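You operate a simulated robot arm through the tools that you are given. There is no shell and no other tool. Be economical: measure what you need, move in short steps, check, and stop when the job is done.

The job below is to be done with a simulated two-armed robot. You get a single attempt, and the scene is never put back.

Task
Stack the 1/2 sand tub from the top of the grey bench on top of the 1/3 sand tub. Then open the gauges drawer, put the steel block on the top of the grey bench away in the inside of the gauges drawer and shut the drawer again. The order counts.

Only the result counts: the job must be done as asked and must still hold three seconds after the hand-in. Knocking over, shifting, dropping, spilling or breaking anything else fails it.

Robot
Two 7-joint arms with fingered hands on one trunk, on a base that drives. Base frame: it is fixed to the floor where the robot stands at the start and does not move with it; the origin is under the middle of the robot, x ahead of it, y to its left, z up. Units: m, degrees, N and s.
The left shoulder is at the start at [0.075, 0.17, 1.187], the right one opposite. With the tool pointing down near the work surface each hand reaches from about 0.34 to 0.78 m from the robot's upright axis, wherever it stands, measured 20 degrees to its own side. Places, roughly: gauges drawer [-0.2, -2.9, 0.9]; inside of the gauges drawer [-0.1, -2.9, 0.8]; steel block [0.75, -1.5, 1]. Payload 4 kg a hand.
The tool frame of a hand sits at the grasp point between the pads (the TCP): z along the fingers, y along the line on which they close. The tips reach 0.026 m beyond it. Largest opening 0.132 m; the body of the gripper starts 0.073 m behind the TCP. The gripper is a hand of 4 fingers: y runs from the thumb to the fingers, the wrist lies at [0, 0, -0.224] in the tool frame, and closing takes about 1.5 s.
Orientation is that of the tool frame in the base frame, as [roll, pitch, yaw] about the fixed x, y, z axes, in that order (R = Rz(yaw) Ry(pitch) Rx(roll)). With the fingers straight down and closing along the base's y, the tool's x points along the base's -x, its y along +y and its z along -z.

Tools
- The arms move only by the tool servo_tool. It takes "left_rows", "right_rows" or both (then of equal length, played together; a hand with none holds still); each is text: rows parted by semicolons, each of 6 numbers parted by spaces: the turn, a rotation vector about the tool's x, y, z in units of 90 degrees (1.0 is 90 degrees), then the shift along the tool's x, y, z in units of 300 mm (1.0 is 300 mm). In form: rx ry rz tx ty tz; .... A call has 1 to 10 rows; each row is the pose to reach, as a shift and turn from the pose commanded when the call began, along the tool's axes at that moment. "left_hand" and "right_hand" are, for a hand that has rows, the finger opening in m, from 0 to 0.132, set as the call begins (left out, the last holds). A call with a number of a shift or a turn outside -1 to 1 is refused whole. Rows are played at 5 a second. More than 0.05 m and 8.6 degrees between two rows, or a gripper value outside its range, and nothing of the call is played. A pose out of reach is approached as far as the arm can. The call stops where the force on the tool passes 40 N (or 10 N more than at its start, if that is more) or the arm is blocked; 0.2 s more then pass. Each finger travels about 0.108 m/s and halts on what it meets, pressing with about 27 N; the grip force reading is that of the motor and also rises with nothing between the fingers. The clock runs only during rows and for 0.2 s after the last one: add rows that repeat a pose to give the fingers time. The reply holds the time, the measured pose of the TCP, the force on the tool along the base axes, the opening and the grip force, in the units named above and with some noise, with the torque about the TCP (base axes, N m) and any sound that the robot's microphone picked up.
- Cameras (640 x 400 px; columns grow to the right, rows downward): "scene" is now at [0.1526, -0.0285, 1.3713]; the picture's right is [-0.38, -0.92, 0.00], its down [-0.38, 0.16, -0.91] and it looks along [0.84, -0.35, -0.41] (base axes); focal length 214 px, centre (320, 200). "left" rides on the left gripper at [-0.073, 0.006, -0.094] in its tool frame; the picture's right is [-0.08, -1.00, 0.00], its down [0.78, -0.06, -0.62] and it looks along [0.61, -0.05, 0.79] (tool axes); focal length 230 px, centre (320, 200). "right" rides on the right gripper at [0.073, 0.006, -0.093] in its tool frame; the picture's right is [-0.08, 1.00, 0.00], its down [-0.78, -0.06, -0.62] and it looks along [-0.62, -0.05, 0.79] (tool axes); focal length 230 px, centre (320, 200).
- grab_frame(camera): a new picture of that camera. The clock stands still meanwhile.
- move_column(by): slides the trunk up (or, below 0, down) by that many m; the arms and the scene camera ride with it, the base frame stays. It gives what a move gives, with no picture.
- drive_base(legs): drives the robot by 1 to 6 legs, each [ahead, left, turn to the left] in m, m and degrees, along the robot's own axes; the way and the turn of a leg run together, so that a leg with both is an arc; at most 1.5 m and 180 degrees a leg. The arms and the cameras ride along, it lands a little off, and it stops where it bumps. It gives what a move gives.
- set_fingers(finger1, finger2, finger3, thumb_bend, hand): sets how far each is bent, from 0 (flat) to 100 (curled in); at 30 the hand is open as for a grip, at 70 the pads meet at the TCP. One left out holds its place. A second passes; each finger stops where it meets its share of the squeeze, and holds until it gets a number again. A gripper value or a shape takes the hand back. It gives what a move gives, with no picture; readings hold the bend of each and the force on the fingers (four entries, about 0 where the hand has none), thumb and palm.
- hand_shape(shape, hand): the hand has 4 fingers and takes this shape, open, in about a second: jaw (thumb against the fingers, like two jaws); tri (thumb and two fingers); tip (a fingertip pinch); poke (one finger out to press); point (the index stretched); flat (the hand flat); cup (the hand cupped); fist (a fist). The gripper value then closes the fingers along that shape, each until it touches; the sizes above hold for jaw. It gives what a move gives, with no picture.
- head_to(pan, tilt): turns the head with the scene camera to pan (to the left, within 80 degrees either way) and tilt (down, from -29 to 69), counted from straight ahead of the robot. It gives what a move gives.
- pixel_to_xyz(camera, pixels): for up to 12 pixels [column, row] of the newest picture of that camera ("zoom" is the newest enlarged one), the place [x, y, z] in the base frame of the surface seen there, good to about 0.002 m, but the place of the scene camera against the robot may be out by one fixed shift of up to 0.018 m in any direction. The clock stands still meanwhile.
- inspect(camera, box): a new picture of the part [left, top, right, bottom] of that camera's present view, enlarged. The clock stands still meanwhile.
- hand_in(): hands the job in; it is judged then, once.

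Work in short steps. Measure before you move; look again where a grasp or a placing could have gone wrong, and mend it. You have 110 turns and 92 pictures in all, those below and enlarged ones among them. Open the grippers and draw the arms clear of the work before you hand the job in, unless the task says otherwise; then end with one line.

The tools are called after "Request:" as name(argument=value, ...) on one line, values as JSON. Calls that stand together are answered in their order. servo_tool: Moves the arms, as the interface text tells. Its arguments: {"type":"object","properties":{"left_rows":{"type":"string"},"left_hand":{"type":"number"},"right_rows":{"type":"string"},"right_hand":{"type":"number"}},"required":[]} The other tools are called the same way: move_column (by) slides the trunk up or down; hand_shape (shape, hand) gives the hand a shape; set_fingers (finger1, finger2, finger3, thumb_bend, hand) moves the fingers one by one; drive_base (legs) drives the base; head_to (pan, tilt) turns the head that bears the scene camera; grab_frame (camera) takes a picture; pixel_to_xyz (camera, pixels) gives the place of the surface under pixels of a picture; inspect (camera, box) takes an enlarged picture of a part of a camera's view; hand_in () hands the job in.

At the start:

```text
time_s: 0.0
left_tcp_pos: [0.4596, -0.0131, 1.3207]
left_tool_rot: [-180.0, 0.0, 180.0]
left_force: [-0.2, -0.7, 0.4]
left_moment: [-0.04, -0.03, 0.02]
left_gripper_width: 0.1317
left_grip_force: 0.1
left_shape: jaw
left_bend: [30.0, 30.0, 30.0, 30.0]
left_finger forces: [0.0, 0.1, 0.0, 0.1, 0.1, 0.0]
right_tcp_pos: [0.3522, -0.294, 1.2604]
right_tool_rot: [180.0, -0.1, 180.0]
right_force: [-0.7, 0.2, 0.2]
right_moment: [-0.02, -0.01, -0.01]
right_gripper_width: 0.1318
right_grip_force: 0.1
right_shape: jaw
right_bend: [30.0, 30.0, 30.0, 30.0]
right_finger forces: [0.0, 0.0, 0.0, 0.0, 0.0, 0.0]
trunk travel left (down, up): [-0.2, 0.151]
robot x, y, heading: [0.0003, 0.0007, -0.2]
head pan, tilt: [-22.6, 24.3]
```

scene: 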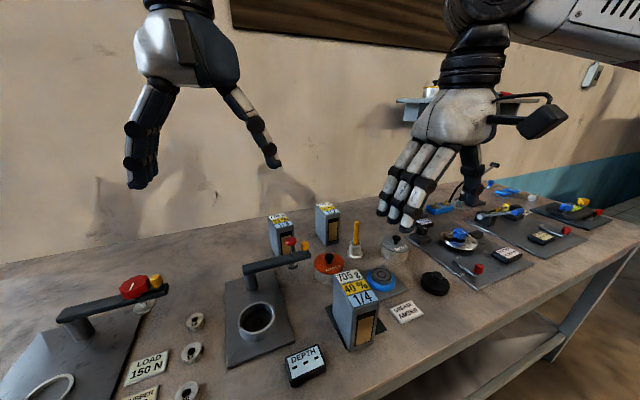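
right: 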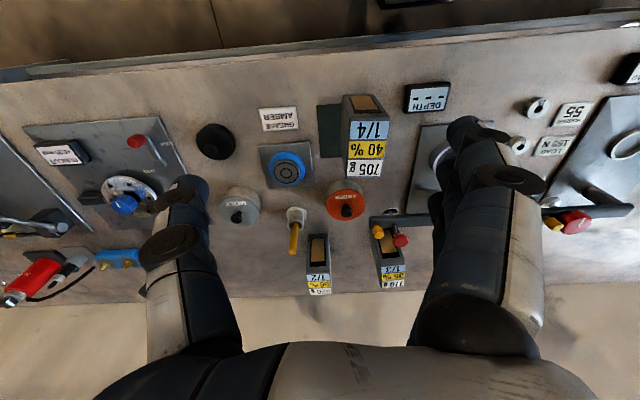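
left: 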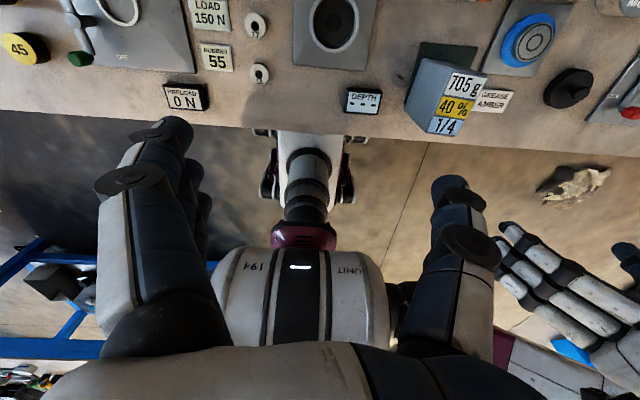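

The pictures show three tubs (1/4 near, two further back around px (280,235) and (328,222)). I zoom in to read them.

Request:
inspect(camera="scene", box=[220, 180, 420, 305])

Request:
inspect(camera="right", box=[220, 80, 460, 310])

Request:
pixel_to_xyz(camera="right", pixels=[[318, 250], [318, 278], [306, 240], [387, 245], [391, 270], [363, 104], [368, 130], [318, 291], [393, 283], [290, 232], [346, 206], [350, 290]])

```text
3.20 times, centred on (320, 242) of scene
```

zoom: 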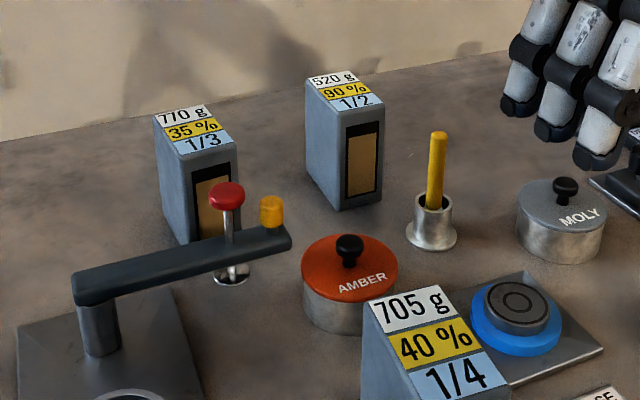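

```text
1.74 times, centred on (340, 195) of right
```

zoom: 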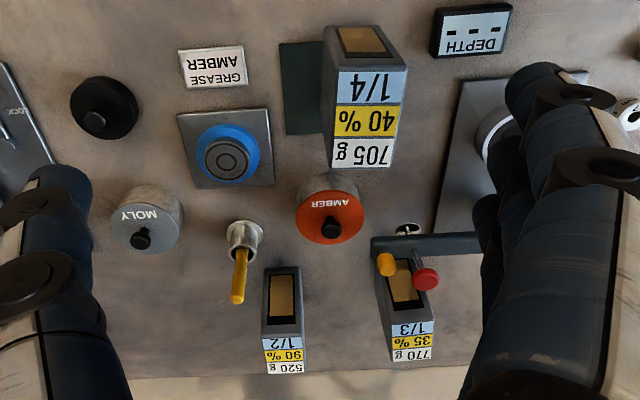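

```text
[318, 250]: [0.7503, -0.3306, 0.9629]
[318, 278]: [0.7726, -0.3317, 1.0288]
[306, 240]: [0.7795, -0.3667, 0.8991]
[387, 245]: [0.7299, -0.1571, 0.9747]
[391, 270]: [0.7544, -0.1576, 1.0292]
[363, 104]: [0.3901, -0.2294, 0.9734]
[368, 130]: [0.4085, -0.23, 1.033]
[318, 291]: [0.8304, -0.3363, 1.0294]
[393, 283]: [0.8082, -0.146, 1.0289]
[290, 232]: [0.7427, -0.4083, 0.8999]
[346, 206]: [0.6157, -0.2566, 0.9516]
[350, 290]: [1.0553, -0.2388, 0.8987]
```

The 1/2 tub is at about (0.80,-0.333) and the 1/3 tub at about (0.78,-0.155), tops at z≈1.029. I zoom in closer to measure the corners and the lever near the 1/3 tub.

Request:
inspect(camera="right", box=[290, 205, 450, 305])

```text
4.00 times, centred on (370, 255) of right
```

zoom: 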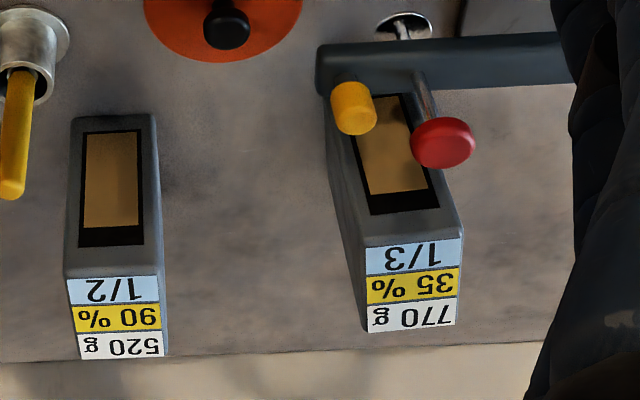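

Request:
pixel_to_xyz(camera="zoom", pixels=[[70, 282], [155, 280], [82, 356], [162, 354], [370, 252], [458, 243], [370, 328], [454, 320], [355, 105], [442, 140], [330, 65], [20, 80]])

Request:
pixel_to_xyz(camera="scene", pixels=[[340, 212], [289, 226], [290, 241], [304, 243]])

```text
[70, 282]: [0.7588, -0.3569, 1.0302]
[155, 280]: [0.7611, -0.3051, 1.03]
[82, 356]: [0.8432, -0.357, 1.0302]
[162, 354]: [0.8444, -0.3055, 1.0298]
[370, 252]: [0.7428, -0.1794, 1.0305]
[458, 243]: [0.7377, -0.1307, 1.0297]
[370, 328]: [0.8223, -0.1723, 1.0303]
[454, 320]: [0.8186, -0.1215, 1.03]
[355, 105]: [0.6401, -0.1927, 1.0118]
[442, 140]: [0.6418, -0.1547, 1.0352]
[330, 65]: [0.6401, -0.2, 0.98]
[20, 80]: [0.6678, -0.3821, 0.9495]
```

```text
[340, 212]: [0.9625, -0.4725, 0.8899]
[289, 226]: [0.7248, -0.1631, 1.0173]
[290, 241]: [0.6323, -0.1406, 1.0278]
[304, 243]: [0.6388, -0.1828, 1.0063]
```

Tub 1/2: centre (0.802,-0.331), yaw 0; tub 1/3: centre (0.780,-0.151), yaw ≈5.5°. They're too far for the arm, so I measure the bench edge to see how far I can drive ahead.

Request:
pixel_to_xyz(camera="left", pixels=[[250, 110], [250, 128], [380, 122], [60, 105], [400, 135], [270, 140]])

Request:
head_to(pan=-10, tilt=65)

Request:
grab_frame(camera="scene")

```text
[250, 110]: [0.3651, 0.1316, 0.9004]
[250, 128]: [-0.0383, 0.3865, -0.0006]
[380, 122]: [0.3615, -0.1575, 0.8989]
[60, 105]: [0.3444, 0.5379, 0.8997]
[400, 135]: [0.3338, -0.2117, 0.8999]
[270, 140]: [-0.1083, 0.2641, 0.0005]
```

```text
time_s: 1.1
left_tcp_pos: [0.4611, -0.0126, 1.3215]
left_tool_rot: [180.0, 0.0, 180.0]
left_force: [-0.4, -1.3, 0.1]
left_moment: [0.0, 0.01, 0.01]
left_gripper_width: 0.1318
left_grip_force: 0.0
left_shape: jaw
left_bend: [30.0, 30.0, 30.0, 30.0]
left_finger forces: [0.0, 0.1, 0.0, 0.0, 0.0, 0.0]
right_tcp_pos: [0.3523, -0.2954, 1.2596]
right_tool_rot: [-179.9, -0.1, -179.9]
right_force: [0.2, 0.2, -0.5]
right_moment: [-0.01, -0.03, -0.02]
right_gripper_width: 0.1321
right_grip_force: 0.1
right_shape: jaw
right_bend: [30.0, 30.0, 30.0, 30.0]
right_finger forces: [0.0, 0.0, 0.0, 0.0, 0.1, 0.0]
trunk travel left (down, up): [-0.2, 0.151]
robot x, y, heading: [0.0021, -0.0007, 0.0]
head pan, tilt: [-10.0, 65.0]
```

```text
85 pictures are left
```

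scene: 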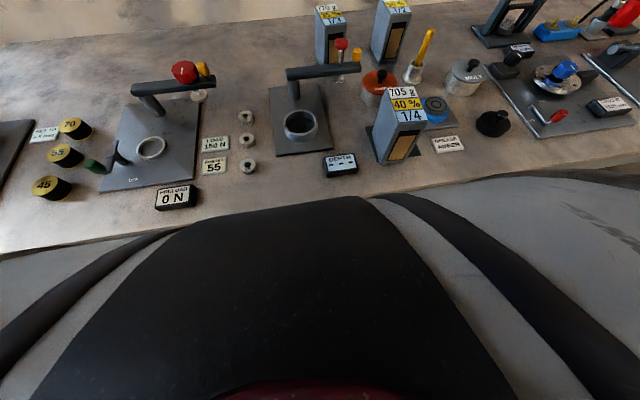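

The bench edge is near x≈0.33. I measure how far my own trunk sticks out from the left picture.

Request:
pixel_to_xyz(camera="left", pixels=[[300, 140], [300, 180], [300, 230], [300, 265], [265, 180], [300, 330], [30, 250], [30, 280], [560, 345], [240, 265]])

```text
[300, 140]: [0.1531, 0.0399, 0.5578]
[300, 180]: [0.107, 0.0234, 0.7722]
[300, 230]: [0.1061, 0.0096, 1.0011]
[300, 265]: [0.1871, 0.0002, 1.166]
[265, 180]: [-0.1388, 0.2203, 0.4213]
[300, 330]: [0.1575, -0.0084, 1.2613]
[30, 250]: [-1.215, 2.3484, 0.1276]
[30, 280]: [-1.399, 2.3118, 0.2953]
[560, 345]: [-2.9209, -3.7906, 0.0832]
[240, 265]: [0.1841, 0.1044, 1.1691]
```

Torso is at x≈0.19 above bench level and ~0.15 lower down, so about 0.15 m ahead should be free. First I move the left hand sideways out of the right hand's way.

Request:
servo_tool(left_rows="0 0 0 0 0.16 0; 0 0 0 0 0.32 0; 0 0 0 0 0.48 0; 0 0 0 0 0.64 0; 0 0 0 0 0.8 0")

Request:
drive_base(legs=[[0.15, 0, 0]])

```text
time_s: 2.3
left_tcp_pos: [0.4585, 0.2262, 1.3208]
left_tool_rot: [-180.0, 0.0, 180.0]
left_force: [-0.5, 0.2, -0.4]
left_moment: [-0.08, 0.0, 0.0]
left_gripper_width: 0.1321
left_grip_force: 0.2
left_shape: jaw
left_bend: [30.0, 30.0, 30.0, 30.0]
left_finger forces: [0.1, 0.0, 0.0, 0.0, 0.1, 0.0]
right_tcp_pos: [0.3519, -0.2944, 1.2606]
right_tool_rot: [-179.9, -0.1, -180.0]
right_force: [0.3, 0.5, 0.8]
right_moment: [0.0, 0.02, -0.01]
right_gripper_width: 0.132
right_grip_force: 0.2
right_shape: jaw
right_bend: [30.0, 30.0, 30.0, 30.0]
right_finger forces: [0.1, 0.0, 0.1, 0.0, 0.0, 0.1]
trunk travel left (down, up): [-0.2, 0.151]
robot x, y, heading: [-0.0002, -0.0001, -0.0]
head pan, tilt: [-10.0, 65.0]
```

```text
time_s: 3.4
left_tcp_pos: [0.5233, 0.2236, 1.3194]
left_tool_rot: [179.9, -0.2, 180.0]
left_force: [-1.0, -0.9, -0.1]
left_moment: [0.01, -0.05, 0.04]
left_gripper_width: 0.132
left_grip_force: 0.0
left_shape: jaw
left_bend: [30.0, 30.0, 30.0, 30.0]
left_finger forces: [0.0, 0.1, 0.0, 0.0, 0.0, 0.0]
right_tcp_pos: [0.4171, -0.296, 1.2593]
right_tool_rot: [179.9, -0.2, -180.0]
right_force: [-0.7, -0.3, 1.2]
right_moment: [0.0, -0.01, 0.01]
right_gripper_width: 0.1318
right_grip_force: 0.1
right_shape: jaw
right_bend: [30.0, 30.0, 30.0, 30.0]
right_finger forces: [0.1, 0.0, 0.0, 0.0, 0.1, 0.0]
trunk travel left (down, up): [-0.2, 0.151]
robot x, y, heading: [0.0616, -0.0004, 0.1]
head pan, tilt: [-10.0, 65.0]
stopped in leg 1: the robot was blocked; the commanded pose is now the measured one
```

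The base is blocked at x=0.062 by the bench. I back off 1 cm, sidestep right so both tubs sit in front of the right shoulder, raise the trunk a bit, and will grasp with the tool tilted forward 30° for reach.

Request:
drive_base(legs=[[-0.01, 0, 0], [0, -0.07, 0]])

Request:
move_column(by=0.05)

Request:
servo_tool(right_rows="0 -0.083 0 -0.1 0 0; 0 -0.166 0 -0.2 0 0; 0 -0.25 0 -0.3 0 0; 0 -0.333 0 -0.4 0 0; 0 -0.333 0 -0.5 0 0; 0 -0.333 0 -0.5 0 0", right_hand=0.132)

```text
time_s: 4.7
left_tcp_pos: [0.5137, 0.1542, 1.32]
left_tool_rot: [179.8, 0.0, -180.0]
left_force: [-0.8, -0.8, -0.8]
left_moment: [0.03, -0.02, -0.03]
left_gripper_width: 0.1319
left_grip_force: 0.0
left_shape: jaw
left_bend: [30.0, 30.0, 30.0, 30.0]
left_finger forces: [0.0, 0.1, 0.1, 0.1, 0.1, 0.1]
right_tcp_pos: [0.4066, -0.366, 1.2586]
right_tool_rot: [179.9, -0.2, 180.0]
right_force: [0.2, -0.4, -0.5]
right_moment: [0.03, 0.01, -0.02]
right_gripper_width: 0.1318
right_grip_force: 0.0
right_shape: jaw
right_bend: [30.0, 30.0, 30.0, 30.0]
right_finger forces: [0.0, 0.0, 0.0, 0.0, 0.1, 0.1]
trunk travel left (down, up): [-0.2, 0.151]
robot x, y, heading: [0.0531, -0.0712, -0.2]
head pan, tilt: [-10.0, 65.0]
```

```text
time_s: 5.7
left_tcp_pos: [0.515, 0.1535, 1.3694]
left_tool_rot: [180.0, 0.0, 180.0]
left_force: [-0.1, 0.2, -0.7]
left_moment: [0.0, -0.04, -0.01]
left_gripper_width: 0.1321
left_grip_force: 0.0
left_shape: jaw
left_bend: [30.0, 30.0, 30.0, 30.0]
left_finger forces: [0.1, 0.1, 0.0, 0.1, 0.0, 0.0]
right_tcp_pos: [0.4074, -0.3649, 1.3092]
right_tool_rot: [-180.0, -0.1, 180.0]
right_force: [0.2, 0.3, -0.1]
right_moment: [0.03, 0.03, 0.0]
right_gripper_width: 0.132
right_grip_force: 0.1
right_shape: jaw
right_bend: [30.0, 30.0, 30.0, 30.0]
right_finger forces: [0.0, 0.0, 0.1, 0.1, 0.1, 0.0]
trunk travel left (down, up): [-0.25, 0.101]
robot x, y, heading: [0.0521, -0.0716, -0.1]
head pan, tilt: [-10.0, 65.0]
```

```text
time_s: 7.0
left_tcp_pos: [0.5135, 0.154, 1.3705]
left_tool_rot: [179.9, 0.0, -180.0]
left_force: [-1.6, 0.7, 0.2]
left_moment: [0.02, 0.0, -0.04]
left_gripper_width: 0.1317
left_grip_force: 0.1
left_shape: jaw
left_bend: [30.0, 30.0, 30.0, 30.0]
left_finger forces: [0.0, 0.1, 0.0, 0.0, 0.1, 0.0]
right_tcp_pos: [0.5554, -0.3672, 1.3085]
right_tool_rot: [180.0, 30.0, 179.9]
right_force: [0.0, 0.4, -0.3]
right_moment: [0.01, -0.05, 0.01]
right_gripper_width: 0.132
right_grip_force: 0.0
right_shape: jaw
right_bend: [30.0, 30.0, 30.0, 30.0]
right_finger forces: [0.1, 0.0, 0.0, 0.1, 0.0, 0.0]
trunk travel left (down, up): [-0.25, 0.101]
robot x, y, heading: [0.0531, -0.0687, -0.2]
head pan, tilt: [-10.0, 65.0]
```

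Tool is tilted as wanted (fingers toward +x and down). I move to a pre-grasp at (0.74,-0.331,1.13) over the 1/2 tub and look.

Request:
servo_tool(right_rows="0 0 0 -0.04 0.02 0.137; 0 0 0 -0.079 0.04 0.274; 0 0 0 -0.118 0.06 0.411; 0 0 0 -0.158 0.08 0.548; 0 0 0 -0.197 0.1 0.685; 0 0 0 -0.237 0.12 0.822; 0 0 0 -0.237 0.12 0.822")

Request:
grab_frame(camera="right")

Request:
head_to(pan=-20, tilt=35)

Request:
grab_frame(camera="scene")

```text
time_s: 8.7
left_tcp_pos: [0.5137, 0.1547, 1.371]
left_tool_rot: [-179.9, -0.1, -180.0]
left_force: [0.2, 0.0, 0.6]
left_moment: [0.0, -0.01, 0.0]
left_gripper_width: 0.1319
left_grip_force: 0.0
left_shape: jaw
left_bend: [30.0, 30.0, 30.0, 30.0]
left_finger forces: [0.0, 0.0, 0.0, 0.0, 0.0, 0.0]
right_tcp_pos: [0.7404, -0.3281, 1.1289]
right_tool_rot: [179.9, 29.8, 179.9]
right_force: [-0.3, -0.2, 0.3]
right_moment: [0.02, -0.04, 0.04]
right_gripper_width: 0.1319
right_grip_force: 0.0
right_shape: jaw
right_bend: [30.0, 30.0, 30.0, 30.0]
right_finger forces: [0.0, 0.0, 0.0, 0.0, 0.1, 0.0]
trunk travel left (down, up): [-0.25, 0.101]
robot x, y, heading: [0.0542, -0.0668, -0.1]
head pan, tilt: [-10.0, 65.0]
```

```text
84 pictures are left
```

right: 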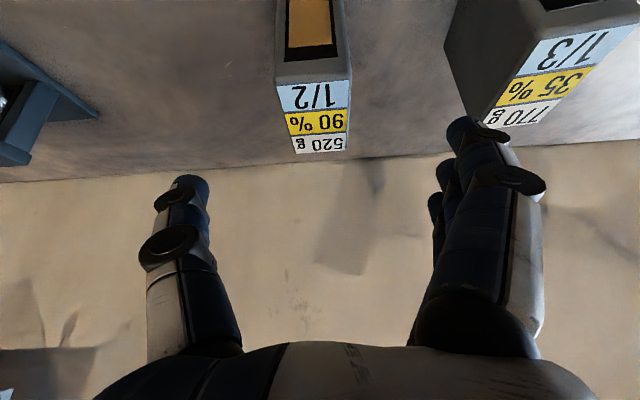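

```text
time_s: 9.6
left_tcp_pos: [0.5138, 0.1548, 1.3702]
left_tool_rot: [-180.0, -0.1, 180.0]
left_force: [-0.7, 0.6, -1.5]
left_moment: [0.02, -0.01, 0.01]
left_gripper_width: 0.132
left_grip_force: 0.1
left_shape: jaw
left_bend: [30.0, 30.0, 30.0, 30.0]
left_finger forces: [0.1, 0.0, 0.0, 0.0, 0.1, 0.1]
right_tcp_pos: [0.7405, -0.3285, 1.1288]
right_tool_rot: [-180.0, 29.8, 179.9]
right_force: [0.2, 0.2, -0.3]
right_moment: [0.0, 0.0, 0.0]
right_gripper_width: 0.1317
right_grip_force: 0.1
right_shape: jaw
right_bend: [30.0, 30.0, 30.0, 30.0]
right_finger forces: [0.1, 0.1, 0.0, 0.0, 0.0, 0.0]
trunk travel left (down, up): [-0.25, 0.101]
robot x, y, heading: [0.0562, -0.0676, 0.0]
head pan, tilt: [-20.0, 35.0]
```

```text
83 pictures are left
```

scene: 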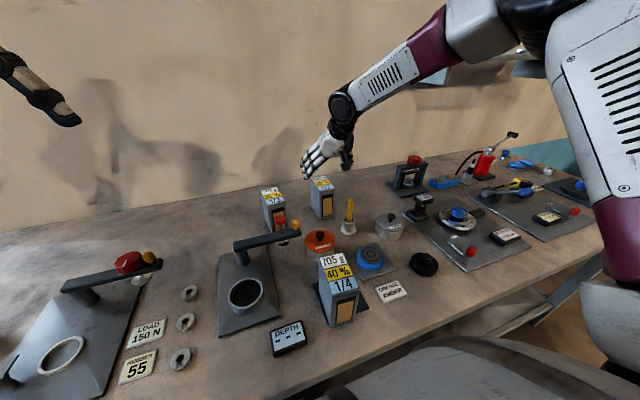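

I re-measure the tub corners from this nearer right view.

Request:
pixel_to_xyz(camera="right", pixels=[[280, 87], [348, 83], [296, 151], [345, 148], [313, 115], [531, 48], [630, 28], [494, 124], [550, 121], [280, 70], [330, 70]])

```text
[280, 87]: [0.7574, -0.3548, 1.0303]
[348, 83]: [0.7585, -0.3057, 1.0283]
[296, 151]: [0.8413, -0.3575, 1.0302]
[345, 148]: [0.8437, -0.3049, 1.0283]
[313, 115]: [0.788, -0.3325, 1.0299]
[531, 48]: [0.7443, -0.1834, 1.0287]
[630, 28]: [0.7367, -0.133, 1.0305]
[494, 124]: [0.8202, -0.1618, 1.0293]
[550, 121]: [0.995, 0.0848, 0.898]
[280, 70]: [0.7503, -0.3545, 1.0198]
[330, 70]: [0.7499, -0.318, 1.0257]
```

Tub 1/2 is confirmed centred at (0.80,-0.331). I lower straddling it to TCP z≈0.995, hand open.

Request:
servo_tool(right_rows="0 0 0 0.015 -0.01 0.12; 0 0 0 0.03 -0.01 0.24; 0 0 0 0.045 -0.01 0.36; 0 0 0 0.06 -0.01 0.481; 0 0 0 0.06 -0.01 0.481")

Request:
grab_frame(camera="right")

```text
time_s: 10.8
left_tcp_pos: [0.5137, 0.1558, 1.3708]
left_tool_rot: [-180.0, -0.1, -180.0]
left_force: [0.0, 0.2, 0.0]
left_moment: [0.01, -0.02, -0.02]
left_gripper_width: 0.132
left_grip_force: 0.1
left_shape: jaw
left_bend: [30.0, 30.0, 30.0, 30.0]
left_finger forces: [0.1, 0.0, 0.0, 0.1, 0.0, 0.0]
right_tcp_pos: [0.7982, -0.3328, 0.995]
right_tool_rot: [180.0, 29.8, 179.9]
right_force: [0.9, 1.0, 0.3]
right_moment: [-0.01, 0.0, 0.01]
right_gripper_width: 0.1321
right_grip_force: 0.0
right_shape: jaw
right_bend: [30.0, 30.0, 30.0, 30.0]
right_finger forces: [0.1, 0.0, 0.0, 0.0, 0.1, 0.0]
trunk travel left (down, up): [-0.25, 0.101]
robot x, y, heading: [0.0526, -0.0702, -0.1]
head pan, tilt: [-20.0, 35.0]
```

```text
82 pictures are left
```

right: 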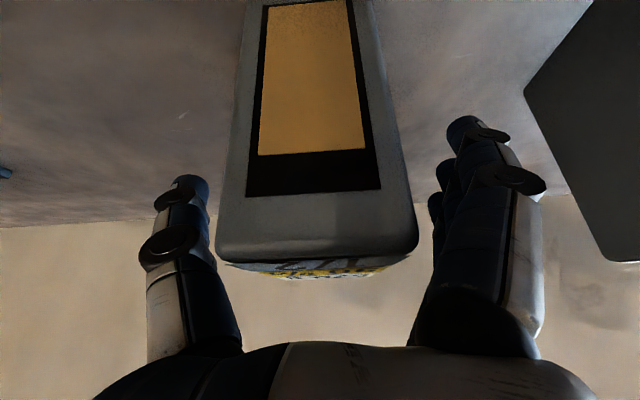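

The tub is centred between thumb and fingers. I close the hand on it.

Request:
servo_tool(right_rows="0 0 0 0 0 0; 0 0 0 0 0 0; 0 0 0 0 0 0; 0 0 0 0 0 0; 0 0 0 0 0 0; 0 0 0 0 0 0; 0 0 0 0 0 0; 0 0 0 0 0 0", right_hand=0.02)

```text
time_s: 12.6
left_tcp_pos: [0.5129, 0.1547, 1.3697]
left_tool_rot: [180.0, -0.1, 180.0]
left_force: [-0.6, 0.3, 0.8]
left_moment: [-0.04, 0.03, 0.01]
left_gripper_width: 0.1319
left_grip_force: 0.1
left_shape: jaw
left_bend: [30.0, 30.0, 30.0, 30.0]
left_finger forces: [0.0, 0.1, 0.0, 0.0, 0.0, 0.0]
right_tcp_pos: [0.7985, -0.3306, 0.9937]
right_tool_rot: [180.0, 29.8, 179.9]
right_force: [0.3, 1.2, 0.1]
right_moment: [0.03, 0.01, 0.08]
right_gripper_width: 0.054
right_grip_force: 26.7
right_shape: jaw
right_bend: [73.0, 73.0, 73.0, 70.0]
right_finger forces: [8.5, 8.5, 8.5, 0.1, 24.0, 0.0]
trunk travel left (down, up): [-0.25, 0.101]
robot x, y, heading: [0.0557, -0.0756, -0.0]
head pan, tilt: [-20.0, 35.0]
```

Gripped at 0.054 m with 24–27 N. I lift straight up 0.17 m.

Request:
servo_tool(right_rows="0 0 0 -0.035 0 -0.061; 0 0 0 -0.106 0 -0.184; 0 0 0 -0.177 0 -0.307; 0 0 0 -0.248 0 -0.43; 0 0 0 -0.283 0 -0.491; 0 0 0 -0.283 0 -0.491")

Request:
grab_frame(camera="scene")

Request:
grab_frame(camera="right")

```text
time_s: 14.0
left_tcp_pos: [0.5155, 0.1558, 1.3688]
left_tool_rot: [179.9, -0.2, 180.0]
left_force: [0.0, -0.1, 0.3]
left_moment: [-0.03, -0.02, 0.0]
left_gripper_width: 0.1317
left_grip_force: 0.0
left_shape: jaw
left_bend: [30.0, 30.0, 30.0, 30.0]
left_finger forces: [0.1, 0.0, 0.0, 0.0, 0.1, 0.1]
right_tcp_pos: [0.7989, -0.3329, 1.1643]
right_tool_rot: [180.0, 29.6, 179.9]
right_force: [0.5, -0.3, -8.9]
right_moment: [-0.01, 0.05, 0.04]
right_gripper_width: 0.0537
right_grip_force: 27.2
right_shape: jaw
right_bend: [73.0, 73.0, 73.0, 70.0]
right_finger forces: [8.3, 8.4, 8.3, 0.0, 25.0, 0.0]
trunk travel left (down, up): [-0.25, 0.101]
robot x, y, heading: [0.0547, -0.0646, 0.0]
head pan, tilt: [-20.0, 35.0]
```

```text
81 pictures are left
```

scene: 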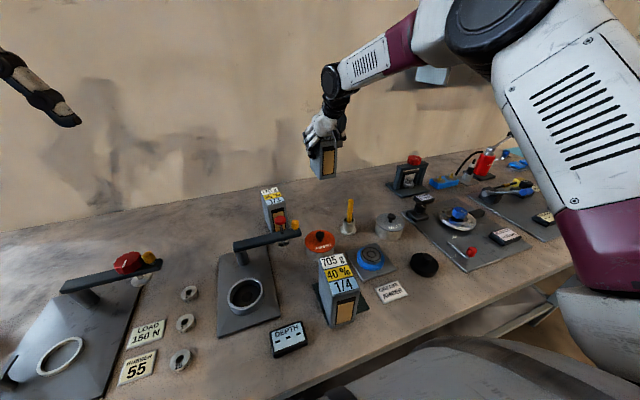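

```text
80 pictures are left
```

right: 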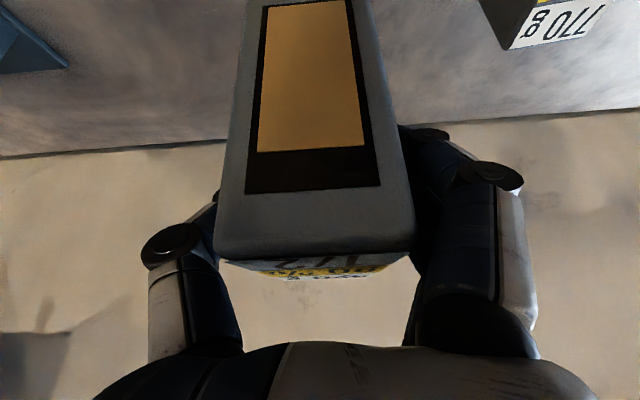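

The tub hangs level. I move it above the 1/3 tub: shift (-0.0215,+0.181) with a 5.4° yaw to match, at the same height.

Request:
servo_tool(right_rows="-0.006 0 -0.01 0.012 0.12 -0.007; -0.012 0 -0.021 0.025 0.24 -0.014; -0.018 0 -0.032 0.037 0.36 -0.021; -0.024 0 -0.042 0.05 0.48 -0.029; -0.03 0 -0.052 0.062 0.603 -0.036; -0.03 0 -0.052 0.062 0.603 -0.036; -0.03 0 -0.052 0.062 0.603 -0.036")

Request:
grab_frame(camera="right")

Request:
inspect(camera="scene", box=[220, 110, 380, 270])

```text
time_s: 15.6
left_tcp_pos: [0.5143, 0.1556, 1.3697]
left_tool_rot: [180.0, -0.2, 180.0]
left_force: [0.3, 0.3, -0.2]
left_moment: [-0.04, 0.02, 0.0]
left_gripper_width: 0.1319
left_grip_force: 0.0
left_shape: jaw
left_bend: [30.0, 30.0, 30.0, 30.0]
left_finger forces: [0.0, 0.0, 0.1, 0.0, 0.0, 0.0]
right_tcp_pos: [0.7786, -0.15, 1.1662]
right_tool_rot: [180.0, 29.7, -174.7]
right_force: [-0.7, -0.9, -8.7]
right_moment: [0.0, 0.03, 0.02]
right_gripper_width: 0.0538
right_grip_force: 26.7
right_shape: jaw
right_bend: [73.0, 73.0, 73.0, 70.0]
right_finger forces: [8.6, 8.6, 8.5, 0.0, 25.6, 0.0]
trunk travel left (down, up): [-0.25, 0.101]
robot x, y, heading: [0.0562, -0.0692, -0.1]
head pan, tilt: [-20.0, 35.0]
```

```text
79 pictures are left
```

right: 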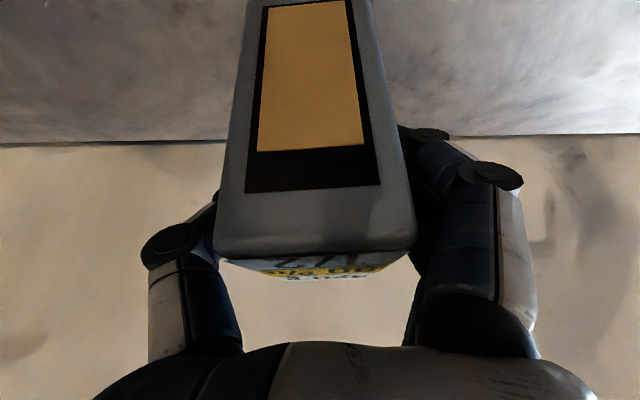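

```text
2.50 times, centred on (300, 190) of scene
```

zoom: 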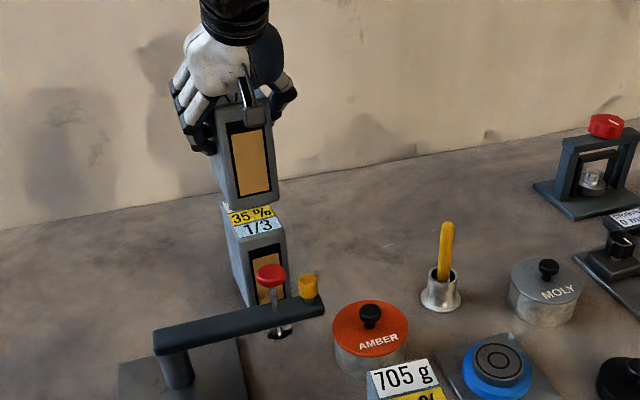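

It is aligned over the 1/3 tub with ~4 cm gap. I lower 3.4 cm first, then finish in small steps.

Request:
servo_tool(right_rows="0 0 0 0.02 0 0.035; 0 0 0 0.04 0 0.07; 0 0 0 0.057 0 0.098; 0 0 0 0.057 0 0.098")

Request:
inspect(camera="scene", box=[240, 130, 320, 210])

```text
time_s: 16.6
left_tcp_pos: [0.5148, 0.1556, 1.3707]
left_tool_rot: [180.0, -0.1, 179.9]
left_force: [-0.4, 0.5, 0.0]
left_moment: [0.0, 0.0, -0.01]
left_gripper_width: 0.1319
left_grip_force: 0.1
left_shape: jaw
left_bend: [30.0, 30.0, 30.0, 30.0]
left_finger forces: [0.1, 0.0, 0.0, 0.0, 0.1, 0.1]
right_tcp_pos: [0.7772, -0.1516, 1.1319]
right_tool_rot: [180.0, 29.7, -174.8]
right_force: [-0.1, 0.5, -9.0]
right_moment: [0.0, 0.04, 0.01]
right_gripper_width: 0.0537
right_grip_force: 26.6
right_shape: jaw
right_bend: [73.0, 73.0, 73.0, 70.0]
right_finger forces: [8.5, 8.6, 8.6, 0.1, 25.6, 0.0]
trunk travel left (down, up): [-0.25, 0.101]
robot x, y, heading: [0.054, -0.0717, -0.1]
head pan, tilt: [-20.0, 35.0]
```

```text
5.00 times, centred on (280, 170) of scene
```

zoom: 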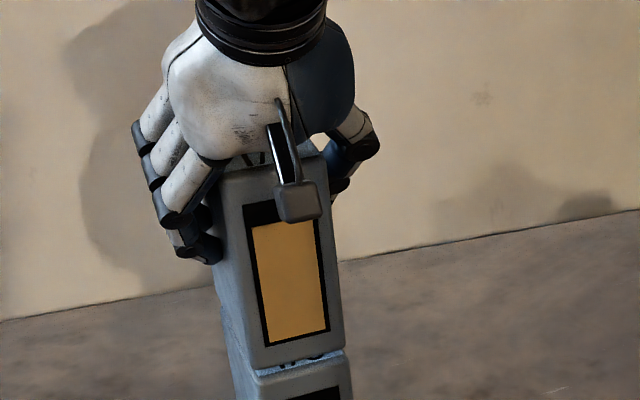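

Aligned with a few mm gap. Now down in 2 mm steps, 6 mm total.

Request:
servo_tool(right_rows="0 0 0 0.0033 0 0.0058; 0 0 0 0.0067 0 0.0115; 0 0 0 0.01 0 0.0173; 0 0 0 0.01 0 0.0173")

```text
time_s: 17.6
left_tcp_pos: [0.5142, 0.1553, 1.3701]
left_tool_rot: [180.0, -0.2, 180.0]
left_force: [0.7, 0.0, -0.6]
left_moment: [-0.01, -0.02, 0.01]
left_gripper_width: 0.132
left_grip_force: 0.0
left_shape: jaw
left_bend: [30.0, 30.0, 30.0, 30.0]
left_finger forces: [0.1, 0.0, 0.1, 0.1, 0.1, 0.1]
right_tcp_pos: [0.7779, -0.1516, 1.1251]
right_tool_rot: [179.9, 29.6, -174.7]
right_force: [-0.3, 0.2, -7.6]
right_moment: [0.04, 0.04, 0.01]
right_gripper_width: 0.0539
right_grip_force: 26.9
right_shape: jaw
right_bend: [73.0, 73.0, 73.0, 70.0]
right_finger forces: [8.4, 8.7, 8.4, 0.0, 25.8, 0.1]
trunk travel left (down, up): [-0.25, 0.101]
robot x, y, heading: [0.0544, -0.072, 0.0]
head pan, tilt: [-20.0, 35.0]
```

Slight unloading just begins (-7.6 N). Another 2 mm in 0.7 mm steps.

Request:
servo_tool(right_rows="0 0 0 0.0012 0 0.002; 0 0 0 0.0023 0 0.004; 0 0 0 0.0033 0 0.0058; 0 0 0 0.0033 0 0.0058")

Request:
inspect(camera="scene", box=[240, 140, 320, 240])

```text
time_s: 18.6
left_tcp_pos: [0.5134, 0.1556, 1.37]
left_tool_rot: [179.8, -0.1, -179.9]
left_force: [1.1, -0.2, 0.0]
left_moment: [0.03, -0.01, 0.01]
left_gripper_width: 0.132
left_grip_force: 0.1
left_shape: jaw
left_bend: [30.0, 30.0, 30.0, 30.0]
left_finger forces: [0.0, 0.0, 0.0, 0.0, 0.0, 0.0]
right_tcp_pos: [0.7771, -0.1507, 1.1247]
right_tool_rot: [180.0, 29.8, -174.7]
right_force: [0.6, -0.9, -1.3]
right_moment: [0.0, 0.0, -0.02]
right_gripper_width: 0.0539
right_grip_force: 26.7
right_shape: jaw
right_bend: [73.0, 73.0, 73.0, 70.0]
right_finger forces: [8.3, 8.6, 8.3, 0.1, 26.4, 0.1]
trunk travel left (down, up): [-0.25, 0.101]
robot x, y, heading: [0.0553, -0.0667, -0.2]
head pan, tilt: [-20.0, 35.0]
```

```text
4.00 times, centred on (280, 190) of scene
```

zoom: 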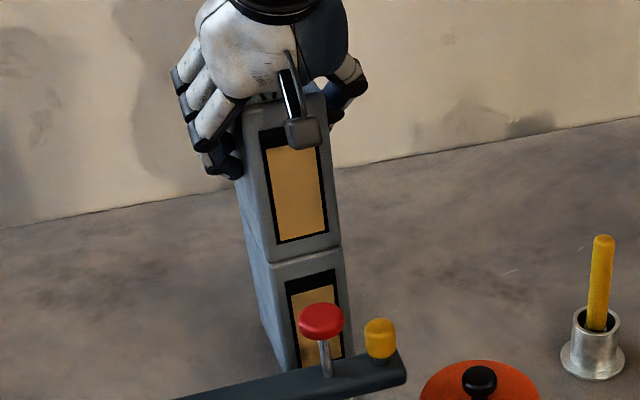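

The tub is seated (load gone). I open the hand, wait, then retreat back along the tool axis.

Request:
servo_tool(right_rows="0 0 0 0 0 0; 0 0 0 0 0 0; 0 0 0 0 0 0; 0 0 0 0 0 0; 0 0 0 0 0 0; 0 0 0 0 0 0", right_hand=0.125)

Request:
servo_tool(right_rows="0 0 0 0 0 -0.1; 0 0 0 0 0 -0.25; 0 0 0 0 0 -0.4; 0 0 0 0 0 -0.55; 0 0 0 0 0 -0.7; 0 0 0 0 0 -0.7")

Request:
inspect(camera="scene", box=[200, 120, 360, 270])

```text
time_s: 20.0
left_tcp_pos: [0.5143, 0.1567, 1.3705]
left_tool_rot: [179.9, 0.0, -180.0]
left_force: [0.4, 0.1, -0.1]
left_moment: [0.01, 0.02, 0.05]
left_gripper_width: 0.1318
left_grip_force: 0.1
left_shape: jaw
left_bend: [30.0, 30.0, 30.0, 30.0]
left_finger forces: [0.0, 0.0, 0.0, 0.0, 0.0, 0.0]
right_tcp_pos: [0.7765, -0.1512, 1.1238]
right_tool_rot: [179.9, 29.7, -174.7]
right_force: [0.5, -0.1, 0.0]
right_moment: [0.0, 0.01, 0.01]
right_gripper_width: 0.125
right_grip_force: 0.1
right_shape: jaw
right_bend: [41.0, 41.0, 41.0, 38.0]
right_finger forces: [0.0, 0.1, 0.0, 0.1, 0.0, 0.0]
trunk travel left (down, up): [-0.25, 0.101]
robot x, y, heading: [0.0578, -0.0708, -0.1]
head pan, tilt: [-20.0, 35.0]
```

```text
time_s: 21.4
left_tcp_pos: [0.5152, 0.1565, 1.37]
left_tool_rot: [180.0, -0.2, 179.9]
left_force: [-0.3, 0.9, -0.4]
left_moment: [0.0, 0.01, 0.0]
left_gripper_width: 0.1319
left_grip_force: 0.1
left_shape: jaw
left_bend: [30.0, 30.0, 30.0, 30.0]
left_finger forces: [0.1, 0.1, 0.0, 0.1, 0.0, 0.1]
right_tcp_pos: [0.6746, -0.1616, 1.3073]
right_tool_rot: [180.0, 29.7, -174.6]
right_force: [0.2, 0.1, -0.7]
right_moment: [0.02, -0.02, 0.02]
right_gripper_width: 0.125
right_grip_force: 0.1
right_shape: jaw
right_bend: [41.0, 41.0, 41.0, 38.0]
right_finger forces: [0.0, 0.0, 0.1, 0.1, 0.0, 0.0]
trunk travel left (down, up): [-0.25, 0.101]
robot x, y, heading: [0.0555, -0.0695, 0.1]
head pan, tilt: [-20.0, 35.0]
```

```text
2.67 times, centred on (280, 195) of scene
```

zoom: 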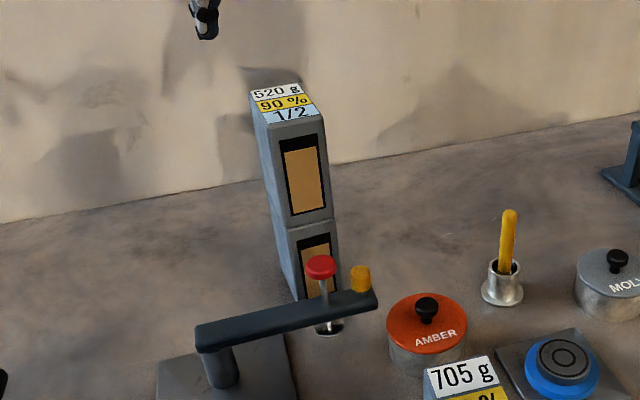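

The stack stands well. I retract the right hand toward the body and turn the tool down again, before driving.

Request:
servo_tool(right_rows="0 0.04 0 0.08 -0.08 -0.07; 0 0.08 0 0.16 -0.167 -0.14; 0 0.125 0 0.24 -0.25 -0.21; 0 0.167 0 0.32 -0.333 -0.28; 0 0.21 0 0.4 -0.417 -0.35; 0 0.25 0 0.48 -0.5 -0.42; 0 0.29 0 0.56 -0.583 -0.49; 0 0.33 0 0.638 -0.667 -0.56; 0 0.33 0 0.638 -0.667 -0.56", right_hand=0.132)

Request:
head_to(pan=-70, tilt=25)

Request:
grab_frame(camera="scene")

```text
time_s: 23.4
left_tcp_pos: [0.5143, 0.157, 1.3692]
left_tool_rot: [-180.0, -0.1, -179.9]
left_force: [0.0, 0.1, 0.0]
left_moment: [-0.04, -0.02, -0.03]
left_gripper_width: 0.132
left_grip_force: 0.2
left_shape: jaw
left_bend: [30.0, 30.0, 30.0, 30.0]
left_finger forces: [0.0, 0.1, 0.0, 0.1, 0.0, 0.0]
right_tcp_pos: [0.4428, -0.3846, 1.3575]
right_tool_rot: [179.9, 0.1, -174.6]
right_force: [0.3, -0.1, 0.3]
right_moment: [-0.01, -0.02, -0.01]
right_gripper_width: 0.1319
right_grip_force: 0.0
right_shape: jaw
right_bend: [30.0, 30.0, 30.0, 30.0]
right_finger forces: [0.0, 0.0, 0.1, 0.1, 0.0, 0.0]
trunk travel left (down, up): [-0.25, 0.101]
robot x, y, heading: [0.0527, -0.0698, -0.0]
head pan, tilt: [-20.0, 35.0]
```

```text
time_s: 24.6
left_tcp_pos: [0.5136, 0.1553, 1.37]
left_tool_rot: [-179.9, -0.1, 180.0]
left_force: [0.8, 0.0, 0.4]
left_moment: [0.04, 0.01, 0.01]
left_gripper_width: 0.1318
left_grip_force: 0.0
left_shape: jaw
left_bend: [30.0, 30.0, 30.0, 30.0]
left_finger forces: [0.0, 0.0, 0.0, 0.0, 0.0, 0.0]
right_tcp_pos: [0.4428, -0.3854, 1.3579]
right_tool_rot: [-180.0, 0.1, -174.8]
right_force: [0.3, 1.0, 0.3]
right_moment: [-0.01, 0.0, -0.04]
right_gripper_width: 0.1317
right_grip_force: 0.1
right_shape: jaw
right_bend: [30.0, 30.0, 30.0, 30.0]
right_finger forces: [0.1, 0.0, 0.0, 0.0, 0.1, 0.0]
trunk travel left (down, up): [-0.25, 0.101]
robot x, y, heading: [0.0537, -0.0676, -0.0]
head pan, tilt: [-70.0, 25.0]
```

```text
74 pictures are left
```

scene: 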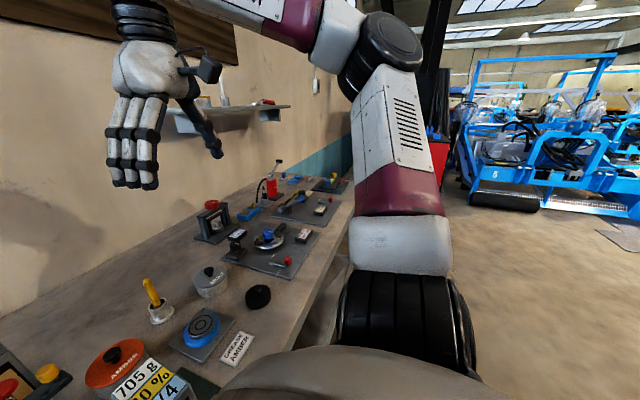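

Floor to the right is clear. I back off 0.35 m, slide right 1.0 m, and look around.

Request:
drive_base(legs=[[-0.35, 0, 0], [0, -1.0, 0]])

Request:
grab_frame(camera="scene")

Request:
head_to(pan=-20, tilt=25)

Request:
grab_frame(camera="scene")

```text
time_s: 31.7
left_tcp_pos: [0.1722, -0.8524, 1.3705]
left_tool_rot: [-180.0, -0.1, -179.5]
left_force: [0.4, -0.4, -0.4]
left_moment: [-0.02, 0.01, 0.01]
left_gripper_width: 0.1319
left_grip_force: 0.0
left_shape: jaw
left_bend: [30.0, 30.0, 30.0, 30.0]
left_finger forces: [0.0, 0.0, 0.1, 0.0, 0.0, 0.0]
right_tcp_pos: [0.1054, -1.3935, 1.3574]
right_tool_rot: [-180.0, 0.2, -174.1]
right_force: [-0.5, 0.4, 0.4]
right_moment: [0.04, 0.01, 0.02]
right_gripper_width: 0.1321
right_grip_force: 0.0
right_shape: jaw
right_bend: [30.0, 30.0, 30.0, 30.0]
right_finger forces: [0.0, 0.0, 0.0, 0.0, 0.0, 0.0]
trunk travel left (down, up): [-0.25, 0.101]
robot x, y, heading: [-0.2849, -1.0793, 0.6]
head pan, tilt: [-70.0, 25.0]
```

```text
73 pictures are left
```

scene: 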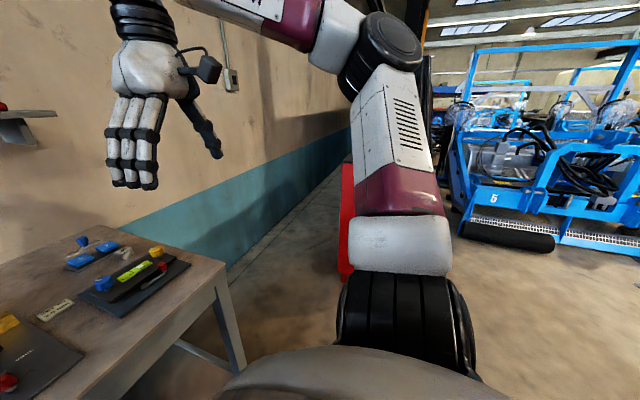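

```text
time_s: 32.9
left_tcp_pos: [0.1718, -0.8532, 1.3698]
left_tool_rot: [-179.9, -0.1, -179.5]
left_force: [0.3, 0.4, 0.7]
left_moment: [-0.01, 0.0, -0.01]
left_gripper_width: 0.1319
left_grip_force: 0.0
left_shape: jaw
left_bend: [30.0, 30.0, 30.0, 30.0]
left_finger forces: [0.0, 0.0, 0.1, 0.0, 0.0, 0.0]
right_tcp_pos: [0.1055, -1.3942, 1.3579]
right_tool_rot: [-179.9, 0.2, -174.2]
right_force: [-0.5, -0.3, -0.2]
right_moment: [0.05, 0.0, -0.02]
right_gripper_width: 0.1318
right_grip_force: 0.0
right_shape: jaw
right_bend: [30.0, 30.0, 30.0, 30.0]
right_finger forces: [0.0, 0.1, 0.1, 0.0, 0.1, 0.0]
trunk travel left (down, up): [-0.25, 0.101]
robot x, y, heading: [-0.284, -1.084, 0.7]
head pan, tilt: [-20.0, 25.0]
```

```text
72 pictures are left
```

scene: 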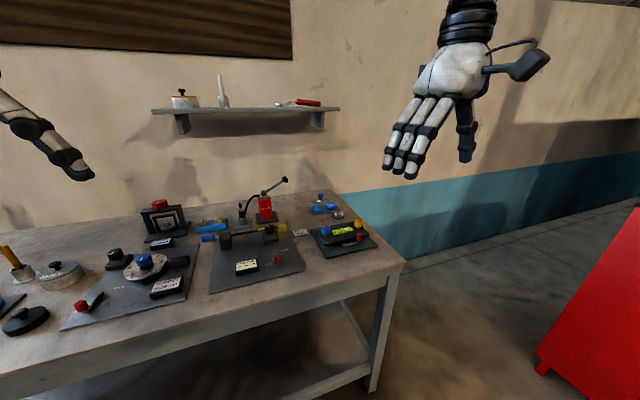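

A red cabinet is at the right; the steel block area is at the far end of the bench. I turn 80° to the right to see the cabinet's drawers.

Request:
drive_base(legs=[[0, 0, -80]])

Request:
head_to(pan=0, tilt=25)

Request:
grab_frame(camera="scene")

```text
time_s: 36.7
left_tcp_pos: [0.0135, -1.4967, 1.3708]
left_tool_rot: [-180.0, -0.2, 99.6]
left_force: [0.8, 0.5, -0.7]
left_moment: [0.03, 0.0, -0.04]
left_gripper_width: 0.132
left_grip_force: 0.0
left_shape: jaw
left_bend: [30.0, 30.0, 30.0, 30.0]
left_finger forces: [0.1, 0.0, 0.0, 0.0, 0.1, 0.1]
right_tcp_pos: [-0.5335, -1.5168, 1.3572]
right_tool_rot: [180.0, 0.1, 105.1]
right_force: [0.3, 0.0, 0.0]
right_moment: [-0.02, -0.01, 0.01]
right_gripper_width: 0.1317
right_grip_force: 0.0
right_shape: jaw
right_bend: [30.0, 30.0, 30.0, 30.0]
right_finger forces: [0.0, 0.1, 0.0, 0.0, 0.0, 0.0]
trunk travel left (down, up): [-0.25, 0.101]
robot x, y, heading: [-0.288, -1.0772, -80.2]
head pan, tilt: [-20.0, 25.0]
```

```text
time_s: 37.5
left_tcp_pos: [0.0132, -1.4958, 1.3697]
left_tool_rot: [180.0, -0.1, 99.8]
left_force: [0.2, 0.7, 0.4]
left_moment: [0.0, 0.0, 0.0]
left_gripper_width: 0.1321
left_grip_force: 0.1
left_shape: jaw
left_bend: [30.0, 30.0, 30.0, 30.0]
left_finger forces: [0.0, 0.0, 0.0, 0.0, 0.0, 0.1]
right_tcp_pos: [-0.5326, -1.517, 1.3573]
right_tool_rot: [-180.0, 0.1, 105.1]
right_force: [-0.1, -0.1, -0.2]
right_moment: [-0.03, -0.01, 0.01]
right_gripper_width: 0.1321
right_grip_force: 0.1
right_shape: jaw
right_bend: [30.0, 30.0, 30.0, 30.0]
right_finger forces: [0.0, 0.0, 0.1, 0.0, 0.1, 0.0]
trunk travel left (down, up): [-0.25, 0.101]
robot x, y, heading: [-0.2894, -1.0797, -80.4]
head pan, tilt: [0.0, 25.0]
```

```text
71 pictures are left
```

scene: 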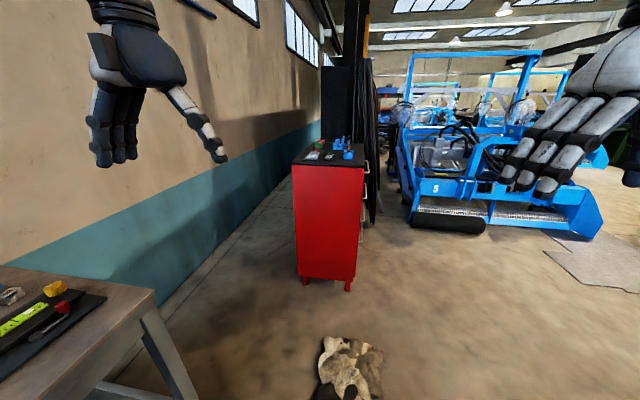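

The cabinet's drawers face -x (handles on its right at (362,200)). I measure the cabinet, the rag on the floor, and the far robot.

Request:
pixel_to_xyz(camera="scene", pixels=[[294, 166], [361, 170], [348, 285], [364, 190], [366, 210], [365, 170], [350, 350], [380, 370], [322, 350], [450, 225], [345, 140], [313, 155]])

Request:
inspect(camera="scene", box=[280, 120, 400, 300])

```text
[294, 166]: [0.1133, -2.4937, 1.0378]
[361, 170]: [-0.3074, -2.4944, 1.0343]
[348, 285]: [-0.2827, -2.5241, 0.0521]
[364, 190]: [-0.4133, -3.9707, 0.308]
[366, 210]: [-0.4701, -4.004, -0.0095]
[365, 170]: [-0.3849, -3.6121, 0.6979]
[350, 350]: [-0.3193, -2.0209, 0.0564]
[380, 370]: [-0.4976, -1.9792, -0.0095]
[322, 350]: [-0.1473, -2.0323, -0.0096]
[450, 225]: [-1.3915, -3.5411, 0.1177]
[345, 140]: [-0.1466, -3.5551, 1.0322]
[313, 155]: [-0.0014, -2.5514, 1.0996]
```

```text
2.22 times, centred on (340, 210) of scene
```

zoom: 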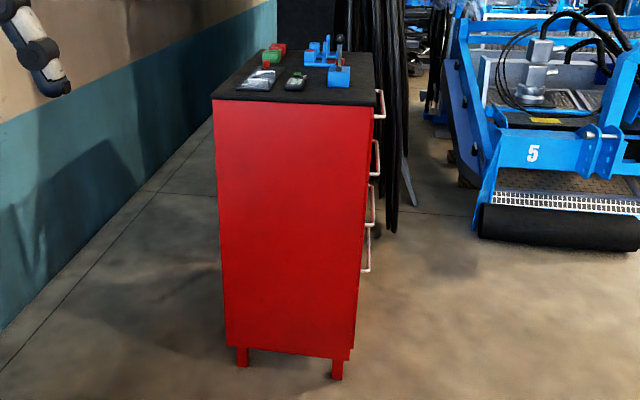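

The cabinet front is at about x=-0.31, y -2.5 to ~-3.3, the rag near (-0.32,-2.02). I turn back to heading 0, back up to x≈-1.0 and slide right to face the drawers.

Request:
drive_base(legs=[[0, 0, 80], [-0.75, 0, 0], [0, -1.3, 0]])

Request:
head_to(pan=-25, tilt=30)

Request:
grab_frame(camera="scene")

```text
time_s: 51.3
left_tcp_pos: [-0.5506, -2.1787, 1.3696]
left_tool_rot: [180.0, -0.1, -178.3]
left_force: [1.0, 0.3, 0.3]
left_moment: [0.05, 0.01, 0.0]
left_gripper_width: 0.1316
left_grip_force: 0.0
left_shape: jaw
left_bend: [30.0, 30.0, 30.0, 30.0]
left_finger forces: [0.0, 0.0, 0.0, 0.1, 0.0, 0.0]
right_tcp_pos: [-0.6086, -2.7208, 1.3572]
right_tool_rot: [179.9, 0.1, -173.1]
right_force: [-0.1, 0.3, -0.7]
right_moment: [-0.01, 0.02, 0.01]
right_gripper_width: 0.1319
right_grip_force: 0.0
right_shape: jaw
right_bend: [30.0, 30.0, 30.0, 30.0]
right_finger forces: [0.0, 0.1, 0.0, 0.0, 0.1, 0.0]
trunk travel left (down, up): [-0.25, 0.101]
robot x, y, heading: [-1.003, -2.416, 1.5]
head pan, tilt: [0.0, 25.0]
```

```text
time_s: 52.2
left_tcp_pos: [-0.552, -2.1777, 1.3697]
left_tool_rot: [-180.0, -0.1, -178.3]
left_force: [-0.1, -0.2, 0.6]
left_moment: [0.0, -0.02, -0.01]
left_gripper_width: 0.132
left_grip_force: 0.1
left_shape: jaw
left_bend: [30.0, 30.0, 30.0, 30.0]
left_finger forces: [0.0, 0.0, 0.0, 0.0, 0.0, 0.0]
right_tcp_pos: [-0.6086, -2.7207, 1.3572]
right_tool_rot: [-179.9, 0.1, -173.1]
right_force: [0.2, 0.1, 0.0]
right_moment: [0.0, 0.01, 0.01]
right_gripper_width: 0.1318
right_grip_force: 0.0
right_shape: jaw
right_bend: [30.0, 30.0, 30.0, 30.0]
right_finger forces: [0.1, 0.0, 0.1, 0.0, 0.0, 0.1]
trunk travel left (down, up): [-0.25, 0.101]
robot x, y, heading: [-1.0063, -2.4131, 1.6]
head pan, tilt: [-25.0, 30.0]
```

```text
69 pictures are left
```

scene: 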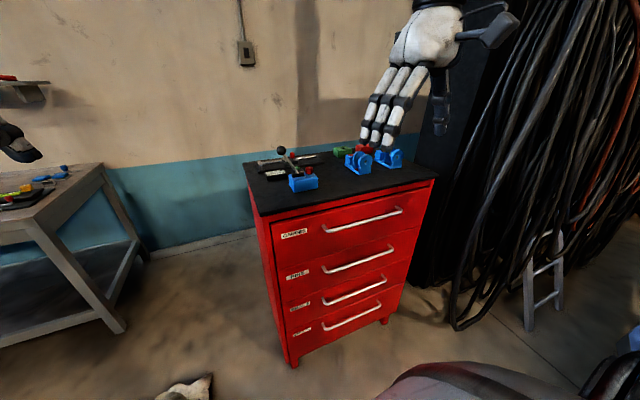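

Request:
inspect(camera="scene", box=[240, 180, 440, 305])

```text
3.20 times, centred on (340, 242) of scene
```

zoom: 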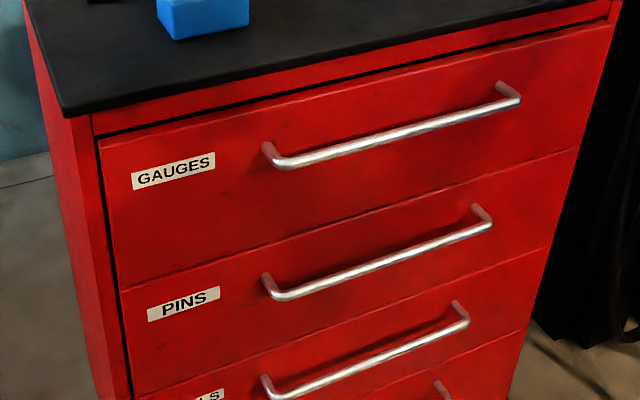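

Gauges is the top drawer, with a bar handle. I measure the handle and the drawer front.

Request:
pixel_to_xyz(camera="zoom", pixels=[[285, 163], [400, 132], [505, 101], [174, 172], [110, 160], [605, 45], [130, 275], [65, 108], [270, 150], [510, 90], [400, 200], [605, 5]])

```text
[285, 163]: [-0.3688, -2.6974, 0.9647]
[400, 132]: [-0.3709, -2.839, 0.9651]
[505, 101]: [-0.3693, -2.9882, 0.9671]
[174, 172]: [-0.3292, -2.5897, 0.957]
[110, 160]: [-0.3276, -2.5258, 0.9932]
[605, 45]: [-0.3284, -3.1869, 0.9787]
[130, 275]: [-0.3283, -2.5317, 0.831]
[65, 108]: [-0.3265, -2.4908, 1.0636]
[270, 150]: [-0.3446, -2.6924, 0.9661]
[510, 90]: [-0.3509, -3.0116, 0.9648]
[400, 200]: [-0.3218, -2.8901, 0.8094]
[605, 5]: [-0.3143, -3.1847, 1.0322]
```

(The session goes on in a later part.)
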